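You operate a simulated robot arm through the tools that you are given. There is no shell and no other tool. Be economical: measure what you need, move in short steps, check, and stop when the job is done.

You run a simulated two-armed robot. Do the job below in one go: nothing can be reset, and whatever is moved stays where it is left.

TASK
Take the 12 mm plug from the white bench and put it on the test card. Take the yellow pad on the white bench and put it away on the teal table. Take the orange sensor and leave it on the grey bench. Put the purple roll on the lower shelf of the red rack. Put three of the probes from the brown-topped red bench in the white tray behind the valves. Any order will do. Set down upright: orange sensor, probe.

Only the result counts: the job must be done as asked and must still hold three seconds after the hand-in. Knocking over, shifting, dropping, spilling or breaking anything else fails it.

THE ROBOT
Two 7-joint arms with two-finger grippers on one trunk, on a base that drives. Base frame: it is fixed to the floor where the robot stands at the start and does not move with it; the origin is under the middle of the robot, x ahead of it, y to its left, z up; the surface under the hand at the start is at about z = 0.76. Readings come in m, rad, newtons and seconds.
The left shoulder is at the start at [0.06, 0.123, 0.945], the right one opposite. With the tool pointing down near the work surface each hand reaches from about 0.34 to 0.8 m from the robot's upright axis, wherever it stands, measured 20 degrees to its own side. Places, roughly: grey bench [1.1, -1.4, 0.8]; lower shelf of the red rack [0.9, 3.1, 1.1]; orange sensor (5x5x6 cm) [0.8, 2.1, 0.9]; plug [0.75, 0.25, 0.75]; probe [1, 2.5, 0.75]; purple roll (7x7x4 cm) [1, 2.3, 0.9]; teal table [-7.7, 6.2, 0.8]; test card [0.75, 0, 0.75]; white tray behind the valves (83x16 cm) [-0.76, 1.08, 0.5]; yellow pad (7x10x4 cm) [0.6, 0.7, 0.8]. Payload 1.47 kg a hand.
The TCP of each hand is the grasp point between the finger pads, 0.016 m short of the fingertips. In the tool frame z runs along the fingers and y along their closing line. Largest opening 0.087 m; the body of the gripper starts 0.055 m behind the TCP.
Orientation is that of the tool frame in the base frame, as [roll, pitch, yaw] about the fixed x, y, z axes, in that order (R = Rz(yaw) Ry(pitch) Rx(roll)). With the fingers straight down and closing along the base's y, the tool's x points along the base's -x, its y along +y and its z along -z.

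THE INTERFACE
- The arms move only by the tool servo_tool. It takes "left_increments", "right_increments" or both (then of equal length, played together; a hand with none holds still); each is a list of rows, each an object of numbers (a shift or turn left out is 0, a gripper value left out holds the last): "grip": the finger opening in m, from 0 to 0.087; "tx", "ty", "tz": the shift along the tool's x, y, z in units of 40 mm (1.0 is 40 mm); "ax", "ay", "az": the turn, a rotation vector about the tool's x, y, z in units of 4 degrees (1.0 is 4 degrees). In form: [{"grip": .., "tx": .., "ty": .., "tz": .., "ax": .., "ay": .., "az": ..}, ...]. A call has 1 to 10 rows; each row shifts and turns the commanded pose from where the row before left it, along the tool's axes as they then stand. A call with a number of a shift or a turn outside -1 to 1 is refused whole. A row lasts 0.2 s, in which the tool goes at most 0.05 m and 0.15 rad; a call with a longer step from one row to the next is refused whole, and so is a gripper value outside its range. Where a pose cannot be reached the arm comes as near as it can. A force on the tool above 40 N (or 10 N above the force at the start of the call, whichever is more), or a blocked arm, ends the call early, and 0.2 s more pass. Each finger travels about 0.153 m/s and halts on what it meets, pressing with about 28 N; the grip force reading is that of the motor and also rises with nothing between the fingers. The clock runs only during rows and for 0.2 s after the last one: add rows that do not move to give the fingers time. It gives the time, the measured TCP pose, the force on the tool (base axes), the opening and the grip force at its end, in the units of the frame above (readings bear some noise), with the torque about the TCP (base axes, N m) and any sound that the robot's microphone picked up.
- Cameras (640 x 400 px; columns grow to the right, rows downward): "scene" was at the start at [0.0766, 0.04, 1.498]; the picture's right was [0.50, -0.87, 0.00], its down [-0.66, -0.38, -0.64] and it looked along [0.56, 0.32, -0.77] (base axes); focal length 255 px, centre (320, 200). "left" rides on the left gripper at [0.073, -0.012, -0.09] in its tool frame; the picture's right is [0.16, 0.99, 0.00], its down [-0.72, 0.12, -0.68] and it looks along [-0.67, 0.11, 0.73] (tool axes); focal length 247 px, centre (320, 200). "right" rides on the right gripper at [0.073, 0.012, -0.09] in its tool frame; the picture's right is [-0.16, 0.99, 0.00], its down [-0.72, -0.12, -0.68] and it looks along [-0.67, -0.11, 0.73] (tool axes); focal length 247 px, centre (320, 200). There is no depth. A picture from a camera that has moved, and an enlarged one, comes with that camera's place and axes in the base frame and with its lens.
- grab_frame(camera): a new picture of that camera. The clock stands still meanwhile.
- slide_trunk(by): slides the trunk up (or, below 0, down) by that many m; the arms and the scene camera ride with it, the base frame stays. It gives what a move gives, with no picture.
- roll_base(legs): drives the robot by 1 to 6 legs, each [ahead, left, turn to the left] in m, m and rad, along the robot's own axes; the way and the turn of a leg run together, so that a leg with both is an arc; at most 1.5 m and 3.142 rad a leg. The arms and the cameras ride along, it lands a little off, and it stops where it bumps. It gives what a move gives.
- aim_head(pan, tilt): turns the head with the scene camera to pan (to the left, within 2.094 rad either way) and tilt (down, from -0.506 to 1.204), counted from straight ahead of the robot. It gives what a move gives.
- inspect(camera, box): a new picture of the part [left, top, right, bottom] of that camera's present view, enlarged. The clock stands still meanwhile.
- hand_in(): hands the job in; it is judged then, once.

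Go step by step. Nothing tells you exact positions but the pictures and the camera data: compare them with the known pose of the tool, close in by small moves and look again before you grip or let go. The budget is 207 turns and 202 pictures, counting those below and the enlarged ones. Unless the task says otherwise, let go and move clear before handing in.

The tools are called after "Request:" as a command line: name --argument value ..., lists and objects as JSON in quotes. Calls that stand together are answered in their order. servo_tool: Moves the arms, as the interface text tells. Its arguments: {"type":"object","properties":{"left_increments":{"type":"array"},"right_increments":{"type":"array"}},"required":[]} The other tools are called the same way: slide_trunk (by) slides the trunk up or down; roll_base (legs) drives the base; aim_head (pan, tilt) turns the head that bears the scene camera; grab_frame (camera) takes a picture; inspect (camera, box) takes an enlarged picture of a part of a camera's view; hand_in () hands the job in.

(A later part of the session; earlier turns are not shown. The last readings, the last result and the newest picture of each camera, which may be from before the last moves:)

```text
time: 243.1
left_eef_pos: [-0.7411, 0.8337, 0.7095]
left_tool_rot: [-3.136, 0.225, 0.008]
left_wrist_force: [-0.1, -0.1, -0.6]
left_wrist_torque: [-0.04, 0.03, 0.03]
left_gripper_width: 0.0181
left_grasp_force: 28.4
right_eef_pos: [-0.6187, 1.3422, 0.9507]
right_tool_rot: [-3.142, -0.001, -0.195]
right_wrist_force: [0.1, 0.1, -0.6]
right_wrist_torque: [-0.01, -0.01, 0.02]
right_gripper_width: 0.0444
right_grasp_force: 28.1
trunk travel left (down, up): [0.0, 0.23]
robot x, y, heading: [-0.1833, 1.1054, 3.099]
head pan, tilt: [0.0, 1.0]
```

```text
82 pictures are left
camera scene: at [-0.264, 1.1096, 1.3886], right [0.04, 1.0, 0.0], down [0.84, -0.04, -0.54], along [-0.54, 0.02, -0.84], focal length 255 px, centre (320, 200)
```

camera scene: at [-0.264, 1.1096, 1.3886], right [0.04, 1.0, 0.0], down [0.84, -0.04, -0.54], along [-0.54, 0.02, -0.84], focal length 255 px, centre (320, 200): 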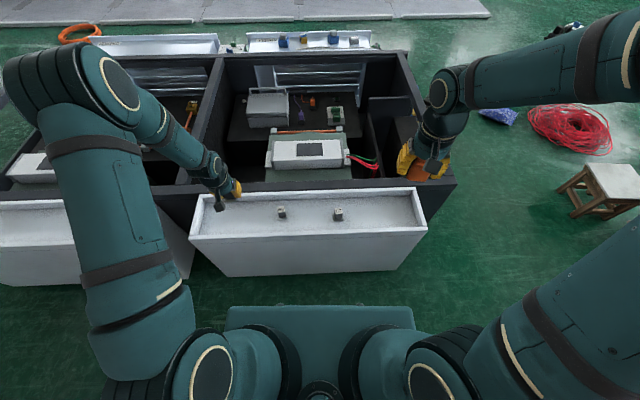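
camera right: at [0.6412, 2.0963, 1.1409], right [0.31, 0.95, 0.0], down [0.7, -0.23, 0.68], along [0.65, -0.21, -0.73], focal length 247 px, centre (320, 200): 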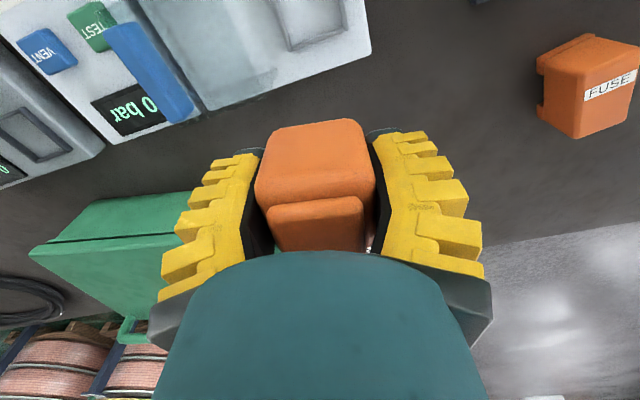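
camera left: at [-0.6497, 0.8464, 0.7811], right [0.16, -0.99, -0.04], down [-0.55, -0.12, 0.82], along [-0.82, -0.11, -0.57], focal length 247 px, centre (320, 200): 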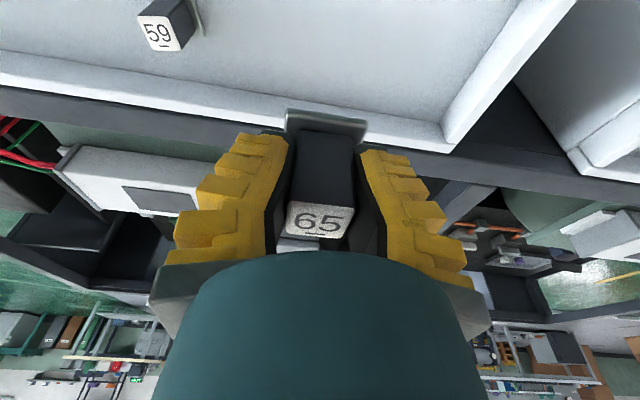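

Request:
servo_tool --left_increments '[{"tx": 0.04, "tz": 0.8}, {"tx": 0.05, "tz": 0.8}, {"tx": 0.05, "tz": 0.8}, {"tx": 0.06, "tz": 0.7}, {"tx": 0.06, "tz": 0.6}, {"tx": 0.06, "tz": 0.4}, {}]'

Request:
grab_frame --camera "left"

```text
time: 244.7
left_eef_pos: [-0.7629, 0.8313, 0.552]
left_tool_rot: [-3.137, 0.225, 0.005]
left_wrist_force: [0.7, -0.1, -0.2]
left_wrist_torque: [-0.01, -0.01, 0.05]
left_gripper_width: 0.018
left_grasp_force: 27.4
right_eef_pos: [-0.6191, 1.343, 0.9508]
right_tool_rot: [3.141, -0.002, -0.197]
right_wrist_force: [0.3, -1.0, -0.7]
right_wrist_torque: [0.02, 0.01, 0.01]
right_gripper_width: 0.0441
right_grasp_force: 27.9
trunk travel left (down, up): [0.0, 0.23]
robot x, y, heading: [-0.1852, 1.1084, 3.098]
head pan, tilt: [0.0, 1.0]
```

```text
81 pictures are left
camera left: at [-0.6723, 0.8434, 0.6215], right [0.16, -0.99, -0.04], down [-0.55, -0.12, 0.82], along [-0.82, -0.11, -0.57], focal length 247 px, centre (320, 200)
```

left: 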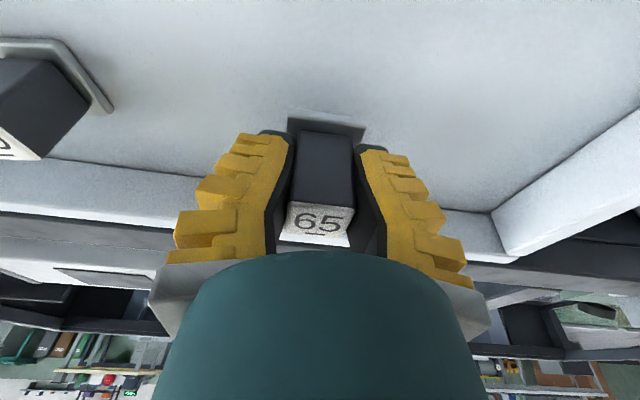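

Request:
servo_tool --left_increments '[{"tx": 0.05, "tz": 0.24}, {"tx": 0.04, "tz": 0.18}, {"tx": 0.02, "tz": 0.08}, {"tx": 0.02, "tz": 0.08}, {}]'

```text
time: 245.8
left_eef_pos: [-0.7652, 0.8315, 0.5269]
left_tool_rot: [-3.137, 0.225, 0.009]
left_wrist_force: [-0.4, 0.1, -0.7]
left_wrist_torque: [-0.02, 0.0, 0.01]
left_gripper_width: 0.0181
left_grasp_force: 28.2
right_eef_pos: [-0.6191, 1.3428, 0.9503]
right_tool_rot: [-3.141, -0.001, -0.198]
right_wrist_force: [0.3, -0.3, -1.6]
right_wrist_torque: [0.03, -0.02, 0.03]
right_gripper_width: 0.0443
right_grasp_force: 27.8
trunk travel left (down, up): [0.0, 0.23]
robot x, y, heading: [-0.1822, 1.1056, 3.092]
head pan, tilt: [0.0, 1.0]
```

Request:
servo_tool --left_increments '[{"tx": 0.015, "tz": 0.06}, {"tx": 0.015, "tz": 0.06}, {"tx": 0.015, "tz": 0.06}, {}]'

Request:
grab_frame --camera "left"

```text
time: 246.8
left_eef_pos: [-0.7656, 0.8308, 0.521]
left_tool_rot: [-3.137, 0.231, 0.007]
left_wrist_force: [-2.1, -0.2, 23.8]
left_wrist_torque: [0.01, 0.12, 0.01]
left_gripper_width: 0.03
left_grasp_force: 27.8
right_eef_pos: [-0.618, 1.3426, 0.9519]
right_tool_rot: [3.141, -0.001, -0.198]
right_wrist_force: [0.1, -0.8, -0.2]
right_wrist_torque: [0.05, 0.03, -0.03]
right_gripper_width: 0.0441
right_grasp_force: 28.3
trunk travel left (down, up): [0.0, 0.23]
robot x, y, heading: [-0.1867, 1.1026, 3.098]
head pan, tilt: [0.0, 1.0]
```

```text
80 pictures are left
camera left: at [-0.6743, 0.8436, 0.5908], right [0.16, -0.99, -0.04], down [-0.55, -0.12, 0.83], along [-0.82, -0.11, -0.56], focal length 247 px, centre (320, 200)
```

left: 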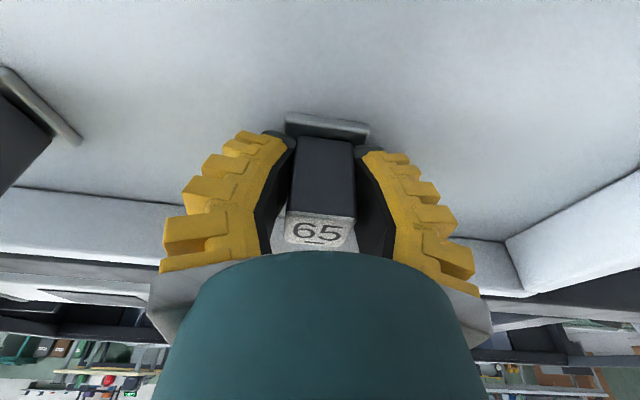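

Contact. Open and rise vertically.

Request:
servo_tool --left_increments '[{"tx": -0.012, "tz": -0.05}, {"grip": 0.04}, {"grip": 0.06}, {"grip": 0.08}, {}, {"tx": -0.08, "tz": -0.35}, {"tx": -0.15, "tz": -0.7}, {"tx": -0.17, "tz": -0.78}, {"tx": -0.17, "tz": -0.78}, {}]'

Request:
grab_frame --camera "left"

Request:
inspect --camera "scene" --box '[180, 170, 440, 280]'

```text
time: 249.1
left_eef_pos: [-0.767, 0.83, 0.6282]
left_tool_rot: [-3.137, 0.225, 0.007]
left_wrist_force: [-0.6, 0.0, -0.9]
left_wrist_torque: [-0.02, 0.01, -0.01]
left_gripper_width: 0.0815
left_grasp_force: 1.3
right_eef_pos: [-0.6191, 1.3422, 0.9508]
right_tool_rot: [3.141, -0.003, -0.197]
right_wrist_force: [-0.2, -0.4, -0.3]
right_wrist_torque: [0.01, -0.05, -0.01]
right_gripper_width: 0.0442
right_grasp_force: 27.9
trunk travel left (down, up): [0.0, 0.23]
robot x, y, heading: [-0.1822, 1.1052, 3.097]
head pan, tilt: [0.0, 1.0]
```

```text
79 pictures are left
camera left: at [-0.6757, 0.8427, 0.6988], right [0.16, -0.99, -0.04], down [-0.55, -0.12, 0.82], along [-0.82, -0.11, -0.57], focal length 247 px, centre (320, 200)
```

left: 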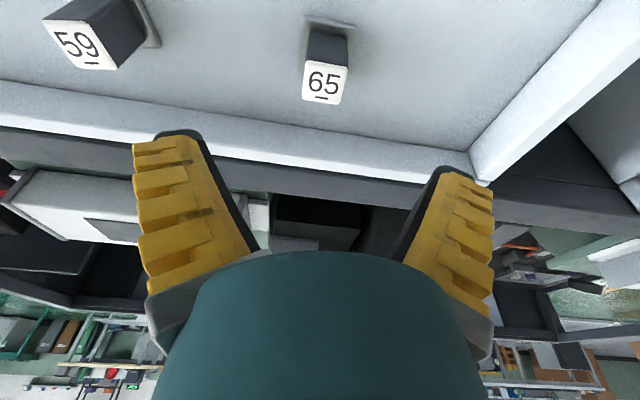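

```text
2.46 times, centred on (310, 225) of scene
camera zoom: at [-0.2642, 1.1095, 1.3885], right [0.04, 1.0, 0.0], down [0.84, -0.04, -0.54], along [-0.54, 0.02, -0.84], focal length 627 px, centre (345, 138)
```

zoom: 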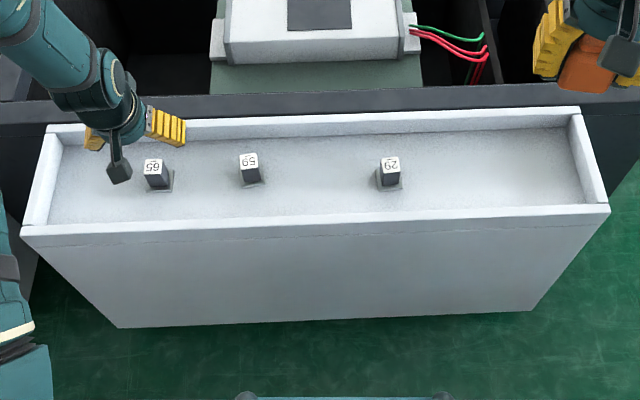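

All three probes stand in the tray. Next is the yellow pad with the left hand, then both deliveries.

Request:
servo_tool --left_increments '[{"tx": -0.2, "tz": -0.9}, {"tx": -0.2, "tz": -0.9}, {"tx": -0.2, "tz": -0.9}, {"tx": -0.2, "tz": -0.9}, {"tx": 0.4, "tz": -0.9}, {"tx": 0.4, "tz": -0.9}, {"tx": 0.4, "tz": -0.9, "ay": 0.9}, {"tx": 0.4, "tz": -0.9, "ay": 0.9, "grip": 0.087}, {"ay": 0.9}, {"ay": 0.5}]'

Request:
slide_trunk --by 0.1

Request:
roll_base --legs '[[0, 0, 3.14], [0, -0.75, 0]]'

Request:
grab_frame --camera "scene"

```text
time: 251.2
left_eef_pos: [-0.669, 0.8298, 0.9039]
left_tool_rot: [-3.137, 0.0, 0.005]
left_wrist_force: [-0.5, 0.3, -0.3]
left_wrist_torque: [-0.01, -0.01, 0.0]
left_gripper_width: 0.087
left_grasp_force: 0.1
right_eef_pos: [-0.6178, 1.3422, 0.9502]
right_tool_rot: [-3.141, -0.002, -0.198]
right_wrist_force: [-0.3, -0.2, -0.5]
right_wrist_torque: [-0.01, 0.01, 0.03]
right_gripper_width: 0.0441
right_grasp_force: 28.1
trunk travel left (down, up): [0.0, 0.23]
robot x, y, heading: [-0.187, 1.1052, 3.101]
head pan, tilt: [0.0, 1.0]
```

```text
time: 252.6
left_eef_pos: [-0.6709, 0.8292, 1.0036]
left_tool_rot: [-3.135, 0.002, 0.005]
left_wrist_force: [0.4, 0.1, -0.5]
left_wrist_torque: [-0.02, 0.0, 0.0]
left_gripper_width: 0.0868
left_grasp_force: 0.1
right_eef_pos: [-0.62, 1.3424, 1.0495]
right_tool_rot: [-3.141, -0.003, -0.197]
right_wrist_force: [0.1, 0.4, -1.1]
right_wrist_torque: [-0.03, -0.02, 0.02]
right_gripper_width: 0.0441
right_grasp_force: 27.8
trunk travel left (down, up): [-0.1, 0.13]
robot x, y, heading: [-0.1834, 1.1017, 3.1]
head pan, tilt: [0.0, 1.0]
```

```text
time: 266.9
left_eef_pos: [0.2496, 0.6102, 1.0039]
left_tool_rot: [-3.135, 0.001, 3.117]
left_wrist_force: [-0.1, 0.1, 0.4]
left_wrist_torque: [0.0, 0.01, -0.02]
left_gripper_width: 0.087
left_grasp_force: 0.1
right_eef_pos: [0.1824, 0.0978, 1.05]
right_tool_rot: [3.14, -0.002, 2.914]
right_wrist_force: [0.3, 0.0, -0.7]
right_wrist_torque: [-0.02, -0.03, 0.02]
right_gripper_width: 0.0442
right_grasp_force: 27.7
trunk travel left (down, up): [-0.1, 0.13]
robot x, y, heading: [-0.2461, 0.3466, -0.073]
head pan, tilt: [0.0, 1.0]
```

```text
77 pictures are left
camera scene: at [-0.165, 0.345, 1.4886], right [-0.07, -1.0, 0.0], down [-0.84, 0.06, -0.54], along [0.54, -0.04, -0.84], focal length 255 px, centre (320, 200)
```

scene: 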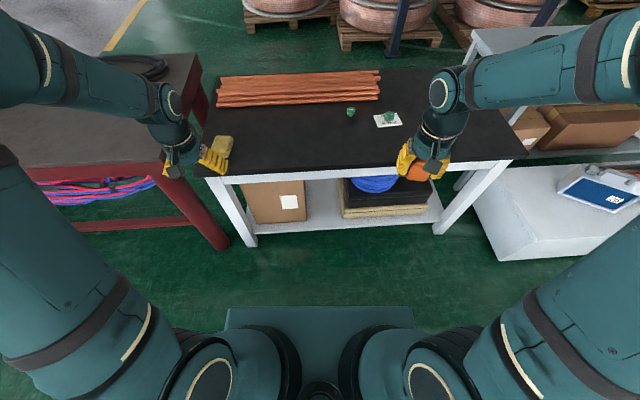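

Request:
roll_base --legs '[[0, 0, 0.073], [0.2, 0, 0]]'

Request:
grab_frame --camera "left"

Request:
inspect --camera "scene" --box '[120, 80, 320, 205]'

```text
time: 269.0
left_eef_pos: [0.4368, 0.6425, 1.003]
left_tool_rot: [-3.137, 0.001, -3.096]
left_wrist_force: [0.3, 0.3, 0.0]
left_wrist_torque: [-0.05, 0.03, -0.02]
left_gripper_width: 0.087
left_grasp_force: 0.1
right_eef_pos: [0.4044, 0.1283, 1.0501]
right_tool_rot: [3.141, -0.001, 2.985]
right_wrist_force: [0.0, -0.3, -1.0]
right_wrist_torque: [-0.01, 0.0, -0.04]
right_gripper_width: 0.0442
right_grasp_force: 28.3
trunk travel left (down, up): [-0.1, 0.13]
robot x, y, heading: [-0.0393, 0.3515, -0.001]
head pan, tilt: [0.0, 1.0]
```

```text
76 pictures are left
camera left: at [0.3639, 0.6282, 1.0924], right [-0.2, 0.98, -0.01], down [0.72, 0.15, 0.68], along [0.67, 0.13, -0.73], focal length 247 px, centre (320, 200)
```

left: 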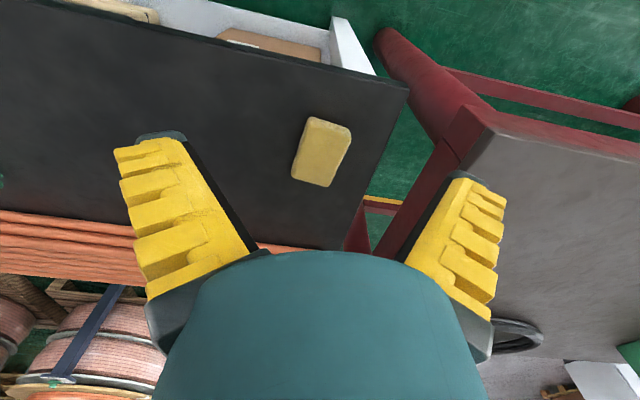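

```text
3.20 times, centred on (220, 142) of scene
camera zoom: at [0.0417, 0.3502, 1.4885], right [0.0, -1.0, 0.0], down [-0.84, 0.0, -0.54], along [0.54, 0.0, -0.84], focal length 815 px, centre (640, 384)
```

zoom: 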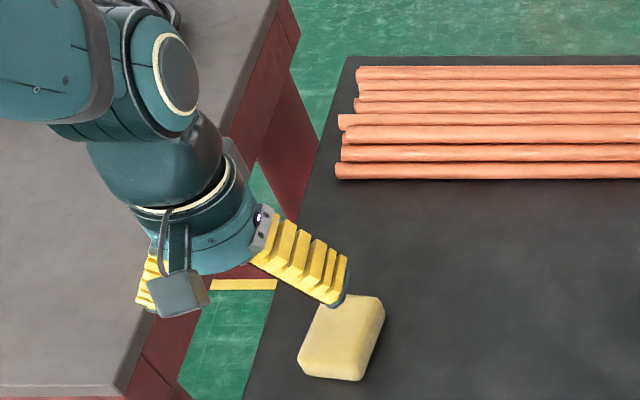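

Request:
servo_tool --left_increments '[{"tx": -0.7, "ty": 0.16, "az": 0.6}, {"tx": -0.7, "ty": 0.16, "az": 0.6}, {"tx": -0.7, "ty": 0.16}, {"tx": -0.75, "tz": 0.6}, {"tz": 0.8}, {"tz": 0.8}, {"tz": 0.7}, {}]'

Request:
grab_frame --camera "left"

Request:
inspect --camera "scene" --box '[120, 80, 320, 205]'

```text
time: 270.8
left_eef_pos: [0.5501, 0.6591, 0.8859]
left_tool_rot: [-3.136, 0.002, 3.105]
left_wrist_force: [-1.2, -0.4, 0.4]
left_wrist_torque: [0.0, -0.03, 0.0]
left_gripper_width: 0.0874
left_grasp_force: 0.2
right_eef_pos: [0.4045, 0.1281, 1.05]
right_tool_rot: [3.141, -0.002, 2.983]
right_wrist_force: [0.7, -0.1, -0.9]
right_wrist_torque: [0.0, -0.02, 0.0]
right_gripper_width: 0.0445
right_grasp_force: 27.8
trunk travel left (down, up): [-0.1, 0.13]
robot x, y, heading: [-0.0406, 0.3505, -0.007]
head pan, tilt: [0.0, 1.0]
```

```text
74 pictures are left
camera left: at [0.4772, 0.6512, 0.9737], right [-0.12, 0.99, -0.01], down [0.73, 0.09, 0.68], along [0.68, 0.08, -0.73], focal length 247 px, centre (320, 200)
```

left: 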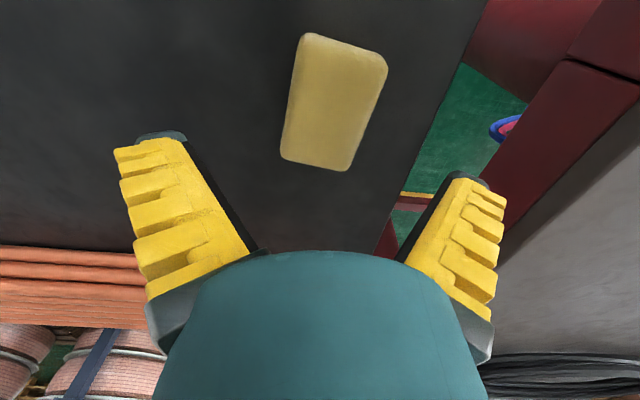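

```text
3.20 times, centred on (220, 142) of scene
camera zoom: at [0.0403, 0.3501, 1.4886], right [0.0, -1.0, 0.0], down [-0.84, 0.0, -0.54], along [0.54, 0.0, -0.84], focal length 815 px, centre (640, 384)
```

zoom: 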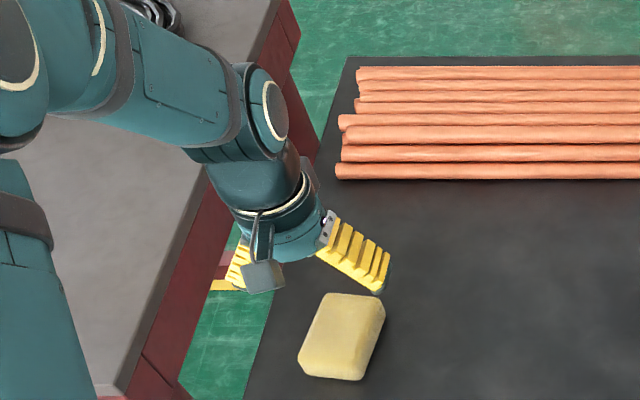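

Request:
servo_tool --left_increments '[{"tx": -0.13, "ty": 0.22, "az": 0.95}, {"tz": 0.6}, {"tz": 0.6}, {}]'

Request:
grab_frame --camera "left"

```text
time: 271.8
left_eef_pos: [0.5548, 0.6658, 0.8387]
left_tool_rot: [-3.136, 0.002, 3.038]
left_wrist_force: [-0.4, 1.0, 0.1]
left_wrist_torque: [-0.01, 0.0, -0.01]
left_gripper_width: 0.0867
left_grasp_force: 0.1
right_eef_pos: [0.4046, 0.1285, 1.0507]
right_tool_rot: [3.141, -0.003, 2.982]
right_wrist_force: [-0.8, 0.1, -1.1]
right_wrist_torque: [0.0, 0.01, 0.0]
right_gripper_width: 0.0441
right_grasp_force: 27.9
trunk travel left (down, up): [-0.1, 0.13]
robot x, y, heading: [-0.0395, 0.3482, -0.003]
head pan, tilt: [0.0, 1.0]
```

```text
72 pictures are left
camera left: at [0.4814, 0.6627, 0.9271], right [-0.05, 1.0, -0.01], down [0.73, 0.04, 0.68], along [0.68, 0.03, -0.73], focal length 247 px, centre (320, 200)
```

left: 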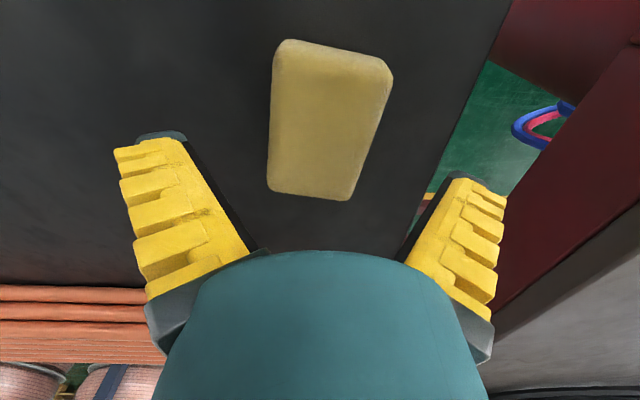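

Request:
servo_tool --left_increments '[{"tz": 0.5}, {"tz": 0.5}, {"tz": 0.3}, {}]'

Request:
grab_frame --camera "left"

```text
time: 272.8
left_eef_pos: [0.5571, 0.6676, 0.788]
left_tool_rot: [-3.136, 0.003, 3.036]
left_wrist_force: [0.4, -0.1, 0.1]
left_wrist_torque: [0.01, 0.01, 0.0]
left_gripper_width: 0.0867
left_grasp_force: 0.0
right_eef_pos: [0.4034, 0.1278, 1.0505]
right_tool_rot: [3.141, 0.0, 2.983]
right_wrist_force: [-1.2, 0.2, -1.6]
right_wrist_torque: [0.02, -0.04, -0.01]
right_gripper_width: 0.0441
right_grasp_force: 28.2
trunk travel left (down, up): [-0.1, 0.13]
robot x, y, heading: [-0.0394, 0.3461, -0.007]
head pan, tilt: [0.0, 1.0]
```

```text
71 pictures are left
camera left: at [0.4816, 0.6639, 0.8763], right [-0.05, 1.0, -0.01], down [0.73, 0.04, 0.68], along [0.68, 0.03, -0.73], focal length 247 px, centre (320, 200)
```

left: 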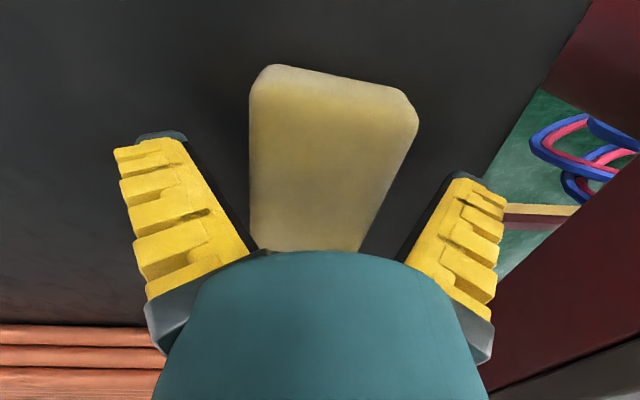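

Aligned around the pad. Grip and lift.

Request:
servo_tool --left_increments '[{"tz": 0.08, "grip": 0.04}, {"grip": 0.04}, {}, {}, {"tz": -0.4}, {"tz": -0.8}, {"tz": -0.8}, {"tz": -0.8}, {"tz": -0.8}, {"tz": -0.8}]'

Request:
grab_frame --camera "left"

Request:
aim_head --pan -0.8 --tilt 0.6

Request:
grab_frame --camera "scene"

```text
time: 275.0
left_eef_pos: [0.5583, 0.6695, 0.9616]
left_tool_rot: [-3.138, 0.001, 3.038]
left_wrist_force: [-0.9, 0.4, -0.3]
left_wrist_torque: [-0.02, 0.02, 0.0]
left_gripper_width: 0.065
left_grasp_force: 27.9
right_eef_pos: [0.4046, 0.1275, 1.0507]
right_tool_rot: [-3.141, -0.001, 2.986]
right_wrist_force: [-0.3, 0.1, -1.2]
right_wrist_torque: [-0.03, 0.04, 0.0]
right_gripper_width: 0.044
right_grasp_force: 28.1
trunk travel left (down, up): [-0.1, 0.13]
robot x, y, heading: [-0.0417, 0.3502, -0.007]
head pan, tilt: [0.0, 1.0]
```

```text
70 pictures are left
camera left: at [0.4837, 0.6659, 1.0508], right [-0.05, 1.0, -0.01], down [0.73, 0.04, 0.68], along [0.68, 0.03, -0.73], focal length 247 px, centre (320, 200)
```

left: 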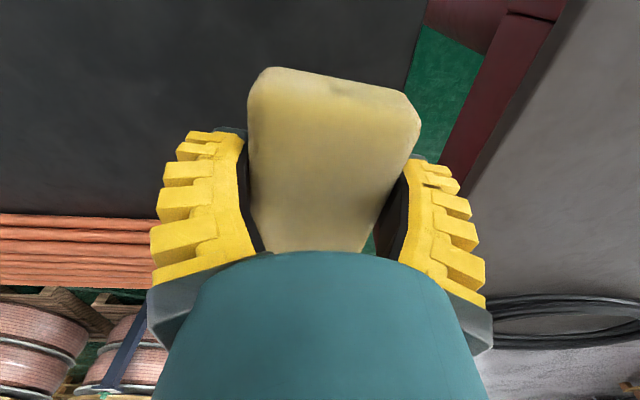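

```text
time: 276.1
left_eef_pos: [0.5578, 0.6688, 0.9608]
left_tool_rot: [-3.136, 0.002, 3.036]
left_wrist_force: [0.2, -0.1, -0.1]
left_wrist_torque: [-0.01, 0.02, 0.0]
left_gripper_width: 0.0649
left_grasp_force: 27.9
right_eef_pos: [0.4053, 0.1275, 1.05]
right_tool_rot: [-3.142, 0.0, 2.984]
right_wrist_force: [0.1, 0.1, -1.3]
right_wrist_torque: [0.0, 0.03, -0.03]
right_gripper_width: 0.0443
right_grasp_force: 27.6
trunk travel left (down, up): [-0.1, 0.13]
robot x, y, heading: [-0.0372, 0.3476, -0.001]
head pan, tilt: [-0.799, 0.6]
```

```text
69 pictures are left
camera scene: at [0.0322, 0.287, 1.5206], right [-0.72, -0.69, 0.0], down [-0.39, 0.41, -0.82], along [0.57, -0.59, -0.57], focal length 255 px, centre (320, 200)
```

scene: 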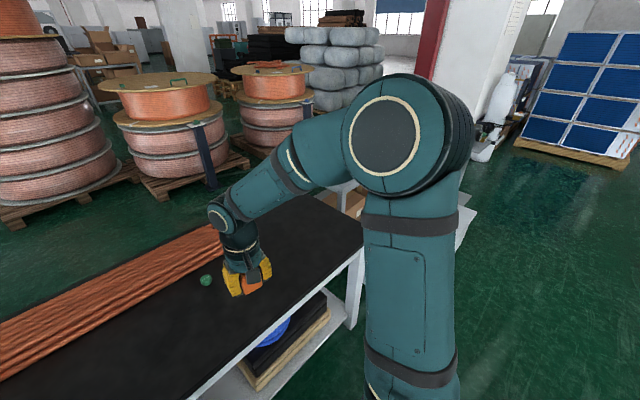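

Pad secured. Now drive right toward the grey bench and look.

Request:
roll_base --legs '[[-0.1, 0, 0], [0, -0.85, 0]]'

Request:
aim_head --pan -0.35 --tilt 0.75

Request:
grab_frame --camera "scene"

Request:
grab_frame --camera "right"

```text
time: 284.7
left_eef_pos: [0.4573, -0.1711, 0.961]
left_tool_rot: [-3.136, 0.002, 3.06]
left_wrist_force: [-0.1, -0.3, -1.1]
left_wrist_torque: [-0.01, 0.01, 0.0]
left_gripper_width: 0.0645
left_grasp_force: 27.9
right_eef_pos: [0.3154, -0.7163, 1.0496]
right_tool_rot: [-3.141, -0.001, 3.007]
right_wrist_force: [-0.1, -0.3, -0.7]
right_wrist_torque: [0.02, 0.0, 0.0]
right_gripper_width: 0.0443
right_grasp_force: 28.1
trunk travel left (down, up): [-0.1, 0.13]
robot x, y, heading: [-0.1339, -0.5044, 0.015]
head pan, tilt: [-0.799, 0.6]
```

```text
time: 285.6
left_eef_pos: [0.4571, -0.1702, 0.9614]
left_tool_rot: [-3.136, 0.003, 3.059]
left_wrist_force: [0.3, 0.8, -0.7]
left_wrist_torque: [-0.03, 0.03, 0.0]
left_gripper_width: 0.0645
left_grasp_force: 27.5
right_eef_pos: [0.3163, -0.7168, 1.0497]
right_tool_rot: [3.141, -0.002, 3.006]
right_wrist_force: [-0.6, 0.4, -1.0]
right_wrist_torque: [-0.01, -0.02, -0.01]
right_gripper_width: 0.0443
right_grasp_force: 27.8
trunk travel left (down, up): [-0.1, 0.13]
robot x, y, heading: [-0.1336, -0.5061, 0.019]
head pan, tilt: [-0.351, 0.75]
```

```text
68 pictures are left
camera scene: at [-0.0444, -0.5303, 1.5077], right [-0.33, -0.95, 0.0], down [-0.64, 0.22, -0.73], along [0.69, -0.24, -0.68], focal length 255 px, centre (320, 200)
```

scene: 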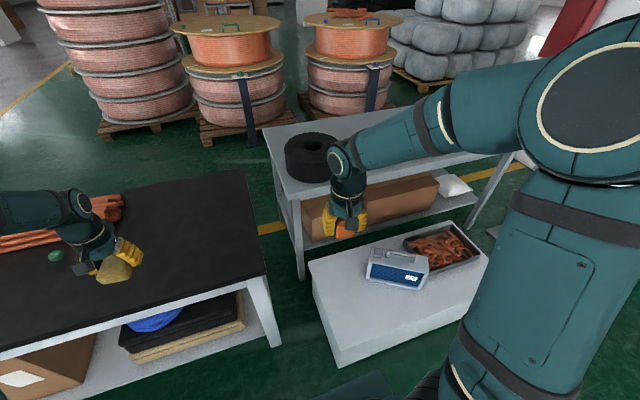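

```text
67 pictures are left
camera right: at [0.246, -0.6953, 1.139], right [0.29, 0.96, 0.0], down [0.7, -0.21, 0.68], along [0.65, -0.2, -0.73], focal length 247 px, centre (320, 200)
```

right: 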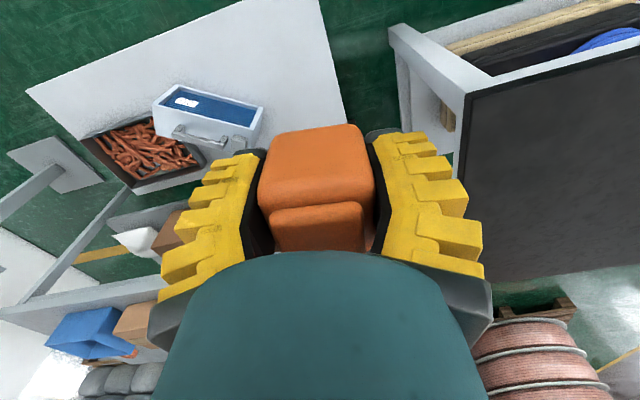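

The grey bench's near corner is about (0.75, -0.65), with a low white box in front of it. The closest stance is beside the white bench, so I'll go to about (0.14, -0.2) and reach over with the right arm.

Request:
roll_base --legs '[[0, 0.31, -0.015], [0.27, 0, 0]]'

Request:
aim_head --pan -0.6 --tilt 0.9

Request:
grab_frame --camera "scene"

Request:
grab_frame --camera "right"

```text
time: 290.5
left_eef_pos: [0.7323, 0.1412, 0.9612]
left_tool_rot: [-3.136, 0.001, 3.05]
left_wrist_force: [-0.2, -0.1, -0.4]
left_wrist_torque: [0.03, 0.01, -0.01]
left_gripper_width: 0.0644
left_grasp_force: 27.8
right_eef_pos: [0.5872, -0.4022, 1.0499]
right_tool_rot: [3.141, -0.002, 3.0]
right_wrist_force: [0.3, -0.1, -1.2]
right_wrist_torque: [-0.02, 0.04, 0.01]
right_gripper_width: 0.0442
right_grasp_force: 28.0
trunk travel left (down, up): [-0.1, 0.13]
robot x, y, heading: [0.1441, -0.187, 0.007]
head pan, tilt: [-0.351, 0.75]
```

```text
time: 291.3
left_eef_pos: [0.7316, 0.1405, 0.9601]
left_tool_rot: [-3.138, 0.002, 3.051]
left_wrist_force: [0.6, -0.3, -0.5]
left_wrist_torque: [-0.01, 0.0, 0.0]
left_gripper_width: 0.0646
left_grasp_force: 28.2
right_eef_pos: [0.5861, -0.4027, 1.05]
right_tool_rot: [-3.141, -0.002, 2.999]
right_wrist_force: [-0.4, 0.1, -1.7]
right_wrist_torque: [0.02, 0.02, 0.0]
right_gripper_width: 0.044
right_grasp_force: 27.8
trunk travel left (down, up): [-0.1, 0.13]
robot x, y, heading: [0.1401, -0.1882, 0.007]
head pan, tilt: [-0.6, 0.901]
```

```text
66 pictures are left
camera scene: at [0.2128, -0.2292, 1.4959], right [-0.56, -0.83, 0.0], down [-0.65, 0.44, -0.62], along [0.52, -0.35, -0.78], focal length 255 px, centre (320, 200)
```

scene: 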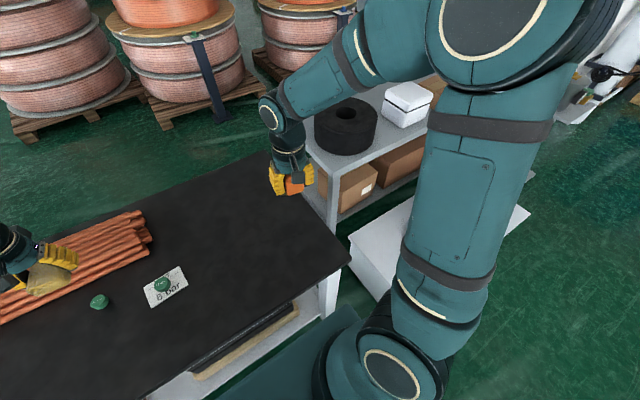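

```text
65 pictures are left
camera right: at [0.5172, -0.3823, 1.139], right [0.3, 0.95, 0.0], down [0.7, -0.22, 0.68], along [0.65, -0.2, -0.73], focal length 247 px, centre (320, 200)
```

right: 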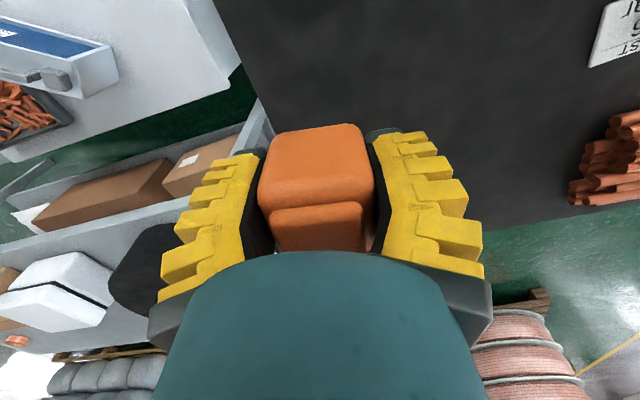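

Request:
inspect --camera "scene" --box '[250, 70, 450, 245]'

```text
2.29 times, centred on (350, 158) of scene
camera zoom: at [0.2128, -0.2292, 1.4959], right [-0.56, -0.83, 0.0], down [-0.65, 0.44, -0.62], along [0.52, -0.35, -0.78], focal length 582 px, centre (251, 297)
```

zoom: 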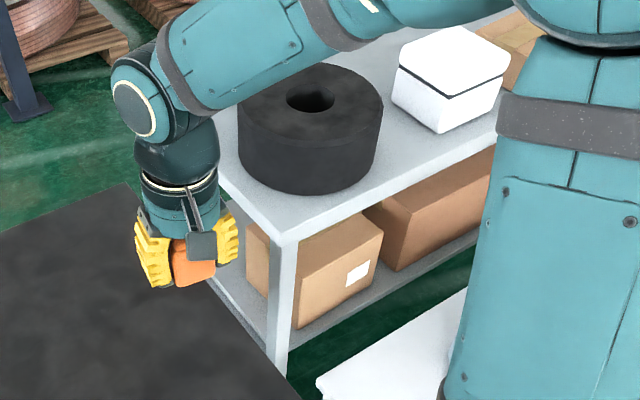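

The free spot is the near corner of the grey bench, around (0.805, -0.70), beside the black coil. There's room to shift the base 8 cm right first.

Request:
roll_base --legs '[[0, -0.085, 0]]'

Request:
servo_tool --right_increments '[{"tx": -0.6, "ty": -0.3}, {"tx": -0.6, "ty": -0.3}, {"tx": -0.6, "ty": -0.3}, {"tx": -0.6, "ty": -0.3}, {}]'

Request:
grab_frame --camera "right"

Request:
inspect --camera "scene" --box '[240, 70, 440, 245]'

```text
time: 292.7
left_eef_pos: [0.7346, 0.0529, 0.9609]
left_tool_rot: [-3.137, 0.002, 3.049]
left_wrist_force: [0.2, -0.3, -0.4]
left_wrist_torque: [0.01, -0.01, -0.02]
left_gripper_width: 0.0647
left_grasp_force: 28.5
right_eef_pos: [0.5866, -0.4903, 1.0501]
right_tool_rot: [3.141, -0.002, 2.998]
right_wrist_force: [-0.6, -0.3, -1.8]
right_wrist_torque: [0.0, 0.01, 0.0]
right_gripper_width: 0.0442
right_grasp_force: 28.4
trunk travel left (down, up): [-0.1, 0.13]
robot x, y, heading: [0.1416, -0.2737, 0.008]
head pan, tilt: [-0.6, 0.901]
```

```text
time: 293.9
left_eef_pos: [0.7335, 0.0551, 0.9609]
left_tool_rot: [-3.136, 0.001, 3.049]
left_wrist_force: [-0.2, -0.1, -0.7]
left_wrist_torque: [0.01, 0.02, 0.0]
left_gripper_width: 0.0645
left_grasp_force: 28.1
right_eef_pos: [0.675, -0.5503, 1.0483]
right_tool_rot: [-3.141, -0.002, 2.997]
right_wrist_force: [-0.4, 1.1, -1.6]
right_wrist_torque: [-0.04, 0.03, 0.0]
right_gripper_width: 0.0441
right_grasp_force: 27.8
trunk travel left (down, up): [-0.1, 0.13]
robot x, y, heading: [0.1398, -0.2751, 0.01]
head pan, tilt: [-0.6, 0.901]
```

```text
63 pictures are left
camera right: at [0.6063, -0.5291, 1.137], right [0.3, 0.95, 0.0], down [0.7, -0.22, 0.68], along [0.65, -0.2, -0.73], focal length 247 px, centre (320, 200)
```

right: 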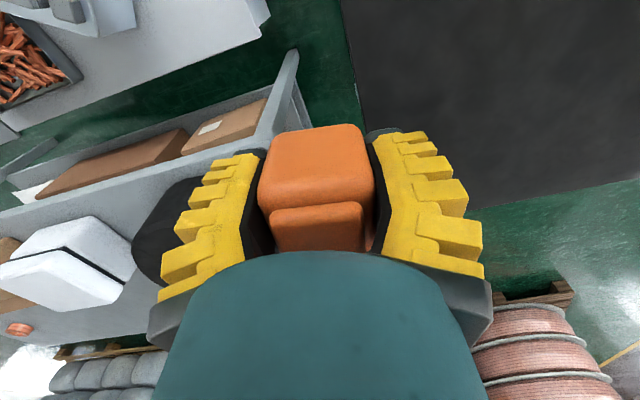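

```text
2.29 times, centred on (340, 158) of scene
camera zoom: at [0.2131, -0.315, 1.4959], right [-0.56, -0.83, 0.0], down [-0.65, 0.44, -0.62], along [0.52, -0.35, -0.78], focal length 582 px, centre (274, 297)
```

zoom: 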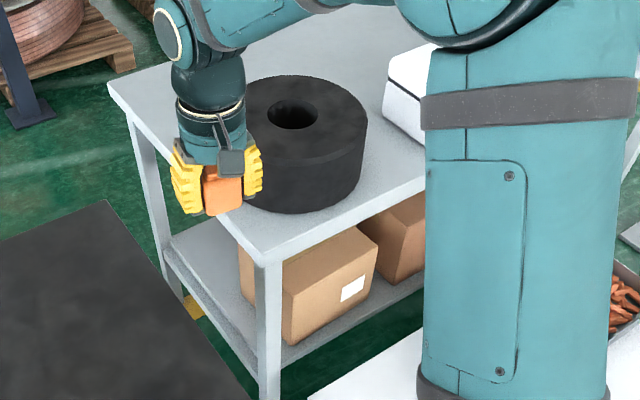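

Request:
servo_tool --right_increments '[{"tx": -0.724, "ty": -0.628}, {"tx": -0.724, "ty": -0.628}, {"tx": -0.724, "ty": -0.628}, {"tx": -0.724, "ty": -0.628}, {"tx": -0.724, "ty": -0.628}, {"tz": 0.5}, {"tz": 0.7}, {}]'

Request:
grab_frame --camera "right"

Request:
inspect --camera "scene" --box '[240, 70, 440, 245]'

```text
time: 295.7
left_eef_pos: [0.7346, 0.054, 0.961]
left_tool_rot: [-3.137, 0.002, 3.05]
left_wrist_force: [0.3, 0.4, -0.7]
left_wrist_torque: [-0.02, -0.01, 0.0]
left_gripper_width: 0.0644
left_grasp_force: 28.1
right_eef_pos: [0.8, -0.6942, 1.0025]
right_tool_rot: [-3.141, -0.001, 2.997]
right_wrist_force: [-0.1, -0.1, -0.7]
right_wrist_torque: [-0.01, -0.04, -0.01]
right_gripper_width: 0.044
right_grasp_force: 27.9
trunk travel left (down, up): [-0.1, 0.13]
robot x, y, heading: [0.1405, -0.2755, 0.007]
head pan, tilt: [-0.6, 0.901]
```

```text
61 pictures are left
camera right: at [0.7305, -0.6737, 1.0903], right [0.3, 0.95, 0.0], down [0.7, -0.22, 0.68], along [0.65, -0.2, -0.73], focal length 247 px, centre (320, 200)
```

right: 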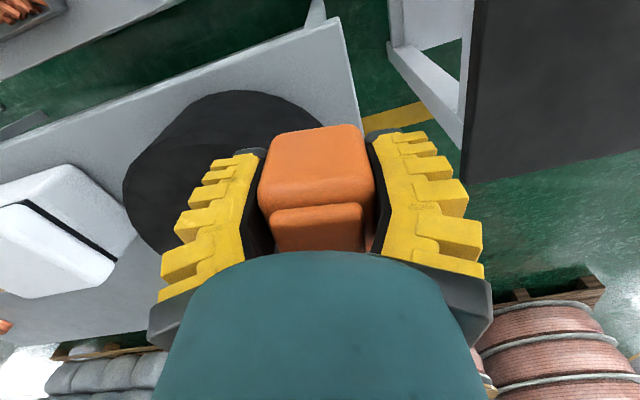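

```text
2.29 times, centred on (340, 158) of scene
camera zoom: at [0.2131, -0.3149, 1.4959], right [-0.56, -0.83, 0.0], down [-0.65, 0.44, -0.62], along [0.52, -0.35, -0.78], focal length 582 px, centre (274, 297)
```

zoom: 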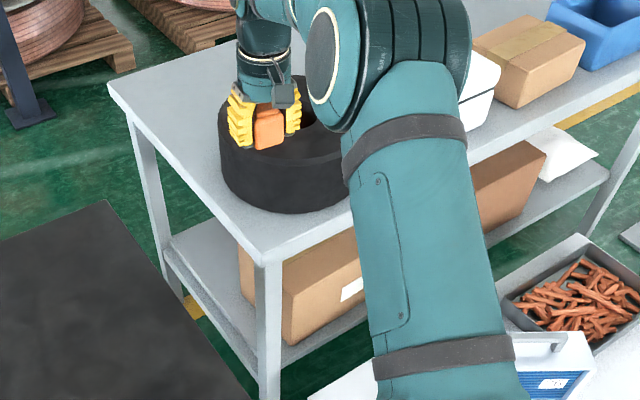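

The bench edges are at about x 0.767 and y -0.664, and the black coil is centred at (0.915, -0.83) with radius 0.126. I'll turn the hand a bit so the fingers clear the coil and go down over (0.800, -0.699).

Request:
servo_tool --right_increments '[{"az": 0.9, "ty": -0.1}, {"az": 0.9}, {"az": 0.9}, {"az": 0.9}, {"tz": 0.5}, {"tz": 0.7}, {"tz": 0.7}, {"tz": 0.6}, {}]'

Request:
grab_frame --camera "right"

Request:
inspect --camera "scene" --box '[240, 70, 440, 245]'

```text
time: 297.7
left_eef_pos: [0.7339, 0.0551, 0.962]
left_tool_rot: [-3.136, 0.001, 3.048]
left_wrist_force: [-0.2, -0.2, 0.2]
left_wrist_torque: [-0.03, 0.02, 0.01]
left_gripper_width: 0.0646
left_grasp_force: 28.0
right_eef_pos: [0.8003, -0.6995, 0.9021]
right_tool_rot: [-3.141, -0.003, 2.743]
right_wrist_force: [0.2, 0.2, -1.0]
right_wrist_torque: [-0.02, 0.02, 0.0]
right_gripper_width: 0.044
right_grasp_force: 28.0
trunk travel left (down, up): [-0.1, 0.13]
robot x, y, heading: [0.1409, -0.2724, 0.006]
head pan, tilt: [-0.6, 0.901]
```

```text
59 pictures are left
camera right: at [0.7377, -0.6614, 0.9906], right [0.53, 0.85, 0.0], down [0.62, -0.39, 0.68], along [0.58, -0.36, -0.73], focal length 247 px, centre (320, 200)
```

right: 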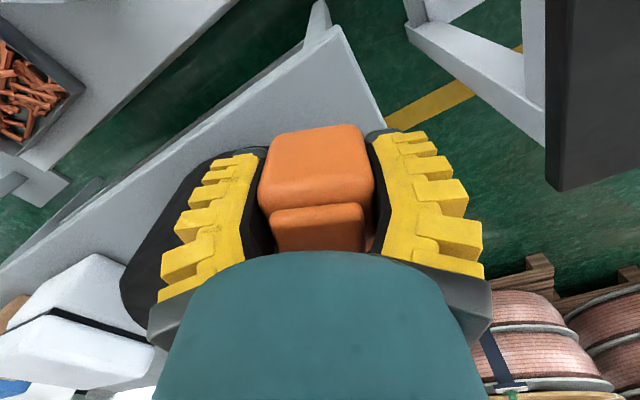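

```text
2.29 times, centred on (340, 158) of scene
camera zoom: at [0.2134, -0.3151, 1.4959], right [-0.56, -0.83, 0.0], down [-0.65, 0.44, -0.62], along [0.52, -0.35, -0.78], focal length 582 px, centre (274, 297)
```

zoom: 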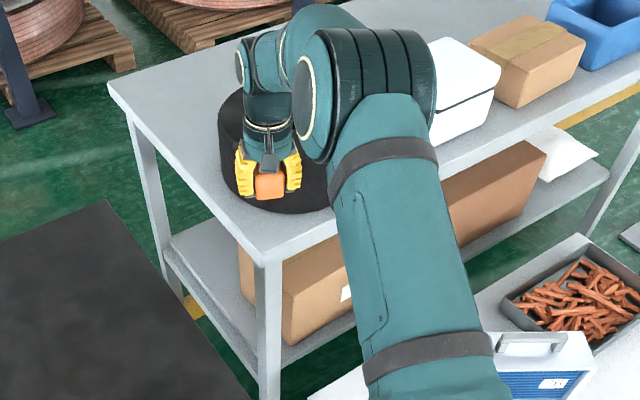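

Request:
servo_tool --right_increments '[{"ty": -0.05, "tx": -0.1, "tz": 0.4}, {"tz": 0.5}, {"tz": 0.5}, {}]'

Request:
grab_frame --camera "right"

Request:
inspect --camera "scene" --box '[300, 100, 380, 170]'

```text
time: 298.7
left_eef_pos: [0.7339, 0.0538, 0.9605]
left_tool_rot: [-3.139, 0.003, 3.048]
left_wrist_force: [0.1, 0.3, -0.2]
left_wrist_torque: [0.01, 0.0, -0.02]
left_gripper_width: 0.0646
left_grasp_force: 27.9
right_eef_pos: [0.805, -0.7039, 0.8476]
right_tool_rot: [3.141, -0.001, 2.746]
right_wrist_force: [0.3, -0.6, -0.4]
right_wrist_torque: [-0.01, 0.01, 0.0]
right_gripper_width: 0.0444
right_grasp_force: 28.4
trunk travel left (down, up): [-0.1, 0.13]
robot x, y, heading: [0.1442, -0.2737, 0.004]
head pan, tilt: [-0.6, 0.901]
```

```text
57 pictures are left
camera right: at [0.7415, -0.665, 0.9353], right [0.53, 0.85, 0.0], down [0.62, -0.39, 0.68], along [0.58, -0.36, -0.73], focal length 247 px, centre (320, 200)
```

right: 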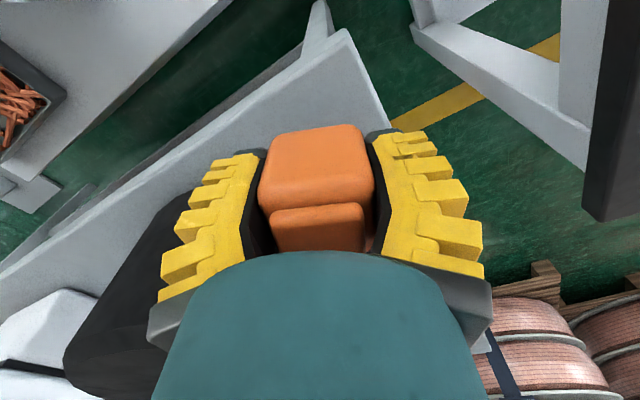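

```text
5.71 times, centred on (340, 135) of scene
camera zoom: at [0.2133, -0.3151, 1.4959], right [-0.56, -0.83, 0.0], down [-0.65, 0.44, -0.62], along [0.52, -0.35, -0.78], focal length 1456 px, centre (206, 571)
```

zoom: 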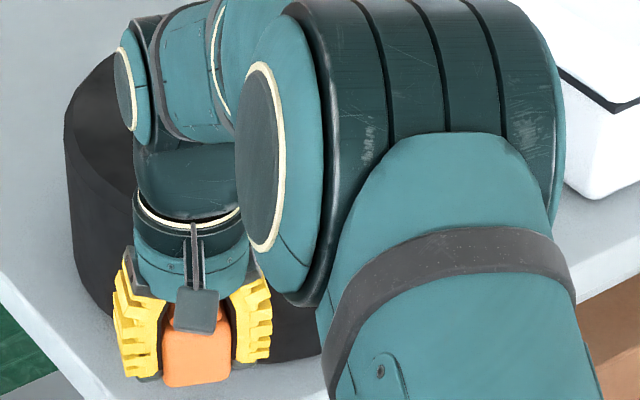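

Request:
servo_tool --right_increments '[{"tz": 0.3}, {"tz": 0.15}, {"tz": 0.1}, {"tz": 0.08}, {}]'

```text
time: 299.6
left_eef_pos: [0.7325, 0.0542, 0.9614]
left_tool_rot: [-3.138, 0.003, 3.05]
left_wrist_force: [-0.1, -0.4, -1.2]
left_wrist_torque: [0.02, 0.0, -0.01]
left_gripper_width: 0.0645
left_grasp_force: 28.6
right_eef_pos: [0.807, -0.705, 0.8317]
right_tool_rot: [3.141, 0.022, 2.746]
right_wrist_force: [-8.4, 3.2, 14.7]
right_wrist_torque: [-0.7, -1.11, -0.07]
right_gripper_width: 0.0438
right_grasp_force: 28.0
trunk travel left (down, up): [-0.1, 0.13]
robot x, y, heading: [0.1422, -0.2747, 0.009]
head pan, tilt: [-0.6, 0.901]
stopped in row 4 (right hand): the force on the tool passed its limit at 44 N (the readings are from after the stop); the commanded pose is now the measured one
```

The force came from the wrist touching the black coil, which is taller (z ≈ 0.92) than I assumed. I'll rise at once, check the coil, and re-grip the sensor with a tilted tool.

Request:
servo_tool --right_increments '[{"tz": -0.3, "tx": 0.1}, {"tz": -0.6, "tx": 0.1}, {"tz": -0.8}, {"tz": -0.8}, {"tz": -0.8}, {"tx": 0.8, "ty": 0.3}, {"tx": 0.8, "ty": 0.3}, {"tx": 0.5, "ty": 0.9}, {"ty": 1}, {"ty": 1}]'

Request:
grab_frame --camera "right"

Request:
inspect --camera "scene" --box '[240, 70, 440, 245]'

```text
time: 301.8
left_eef_pos: [0.7341, 0.0541, 0.9612]
left_tool_rot: [-3.136, 0.004, 3.051]
left_wrist_force: [0.2, 0.7, -1.3]
left_wrist_torque: [-0.06, 0.01, 0.02]
left_gripper_width: 0.0648
left_grasp_force: 28.1
right_eef_pos: [0.7735, -0.5354, 0.9622]
right_tool_rot: [3.141, 0.016, 2.744]
right_wrist_force: [0.0, 0.0, -2.2]
right_wrist_torque: [0.0, 0.01, 0.0]
right_gripper_width: 0.0442
right_grasp_force: 28.5
trunk travel left (down, up): [-0.1, 0.13]
robot x, y, heading: [0.139, -0.2741, 0.008]
head pan, tilt: [-0.6, 0.901]
```

```text
55 pictures are left
camera right: at [0.7109, -0.4975, 1.0492], right [0.53, 0.85, 0.0], down [0.61, -0.38, 0.69], along [0.59, -0.36, -0.72], focal length 247 px, centre (320, 200)
```

right: 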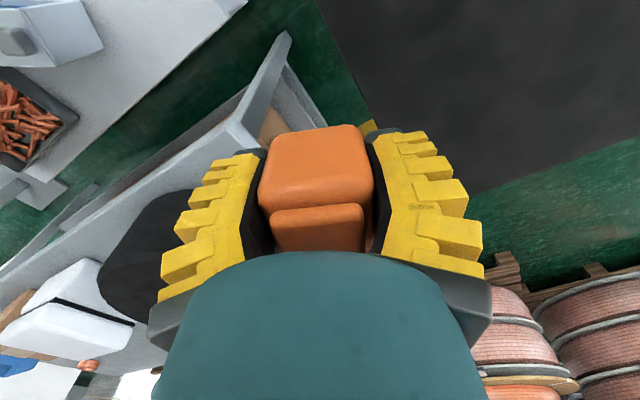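

```text
2.29 times, centred on (340, 158) of scene
camera zoom: at [0.2139, -0.3141, 1.4958], right [-0.56, -0.83, 0.0], down [-0.65, 0.44, -0.62], along [0.52, -0.35, -0.78], focal length 582 px, centre (274, 297)
```

zoom: 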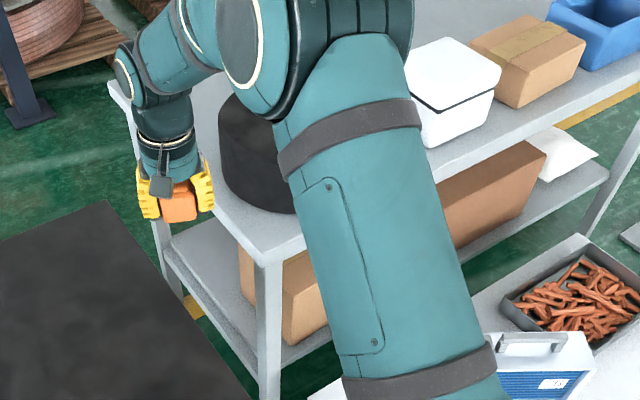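

The coil hasn't moved. I'll set the sensor on the white bench near (0.66, -0.36) for the re-grip.

Request:
servo_tool --right_increments '[{"tx": 0.84, "ty": 0.59}, {"tx": 0.84, "ty": 0.59}, {"tx": 0.84, "ty": 0.59}, {"tx": 0.84, "ty": 0.59}, {"tx": 0.84, "ty": 0.59, "ay": 0.23}, {"tz": 0.7}, {"tz": 0.8}, {"tz": 0.8}, {"tz": 0.8}, {"tz": 0.5}]'

Request:
grab_frame --camera "right"

```text
time: 304.0
left_eef_pos: [0.7336, 0.054, 0.9609]
left_tool_rot: [-3.136, 0.001, 3.047]
left_wrist_force: [-0.3, 0.1, -0.9]
left_wrist_torque: [-0.03, -0.03, 0.04]
left_gripper_width: 0.0647
left_grasp_force: 27.9
right_eef_pos: [0.6656, -0.3661, 0.812]
right_tool_rot: [3.14, 0.001, 2.745]
right_wrist_force: [0.5, 0.2, -0.9]
right_wrist_torque: [-0.03, 0.01, 0.01]
right_gripper_width: 0.0441
right_grasp_force: 27.6
trunk travel left (down, up): [-0.1, 0.13]
robot x, y, heading: [0.1384, -0.2743, 0.007]
head pan, tilt: [-0.6, 0.901]
```

```text
53 pictures are left
camera right: at [0.6033, -0.3278, 0.9007], right [0.53, 0.85, 0.0], down [0.62, -0.39, 0.68], along [0.58, -0.36, -0.73], focal length 247 px, centre (320, 200)
```

right: 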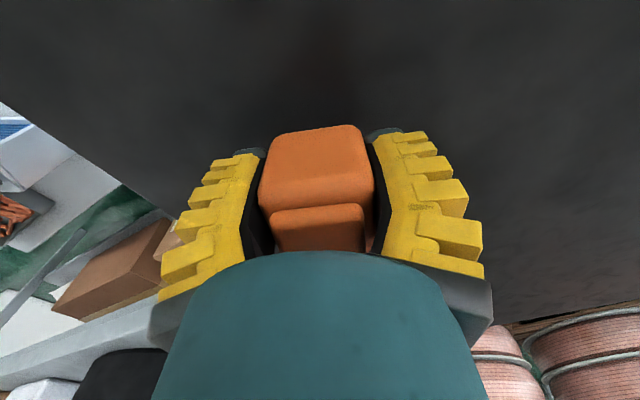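

Request:
servo_tool --right_increments '[{"tz": 0.35}, {"tz": 0.12}, {"tz": 0.08}, {"tz": 0.06}, {}]'

```text
time: 305.2
left_eef_pos: [0.7337, 0.0532, 0.9618]
left_tool_rot: [-3.138, 0.002, 3.048]
left_wrist_force: [-0.4, -0.6, -0.4]
left_wrist_torque: [-0.02, -0.03, -0.03]
left_gripper_width: 0.0647
left_grasp_force: 27.9
right_eef_pos: [0.6642, -0.3659, 0.7861]
right_tool_rot: [-3.141, -0.001, 2.746]
right_wrist_force: [0.7, 0.0, -1.0]
right_wrist_torque: [0.01, -0.01, 0.0]
right_gripper_width: 0.0443
right_grasp_force: 28.5
trunk travel left (down, up): [-0.1, 0.13]
robot x, y, heading: [0.1348, -0.2748, 0.011]
head pan, tilt: [-0.6, 0.901]
```

Request:
servo_tool --right_increments '[{"tz": 0.06}, {"tz": 0.06}, {"tz": 0.06}, {}]'

```text
time: 306.2
left_eef_pos: [0.7325, 0.053, 0.9619]
left_tool_rot: [-3.137, 0.003, 3.048]
left_wrist_force: [-0.5, -0.6, -0.4]
left_wrist_torque: [0.03, -0.03, 0.03]
left_gripper_width: 0.0647
left_grasp_force: 27.9
right_eef_pos: [0.6643, -0.3655, 0.7834]
right_tool_rot: [3.138, 0.004, 2.745]
right_wrist_force: [3.5, -3.5, 21.5]
right_wrist_torque: [-0.12, 0.01, 0.0]
right_gripper_width: 0.0456
right_grasp_force: 27.4
trunk travel left (down, up): [-0.1, 0.13]
robot x, y, heading: [0.1403, -0.2786, 0.011]
head pan, tilt: [-0.6, 0.901]
```

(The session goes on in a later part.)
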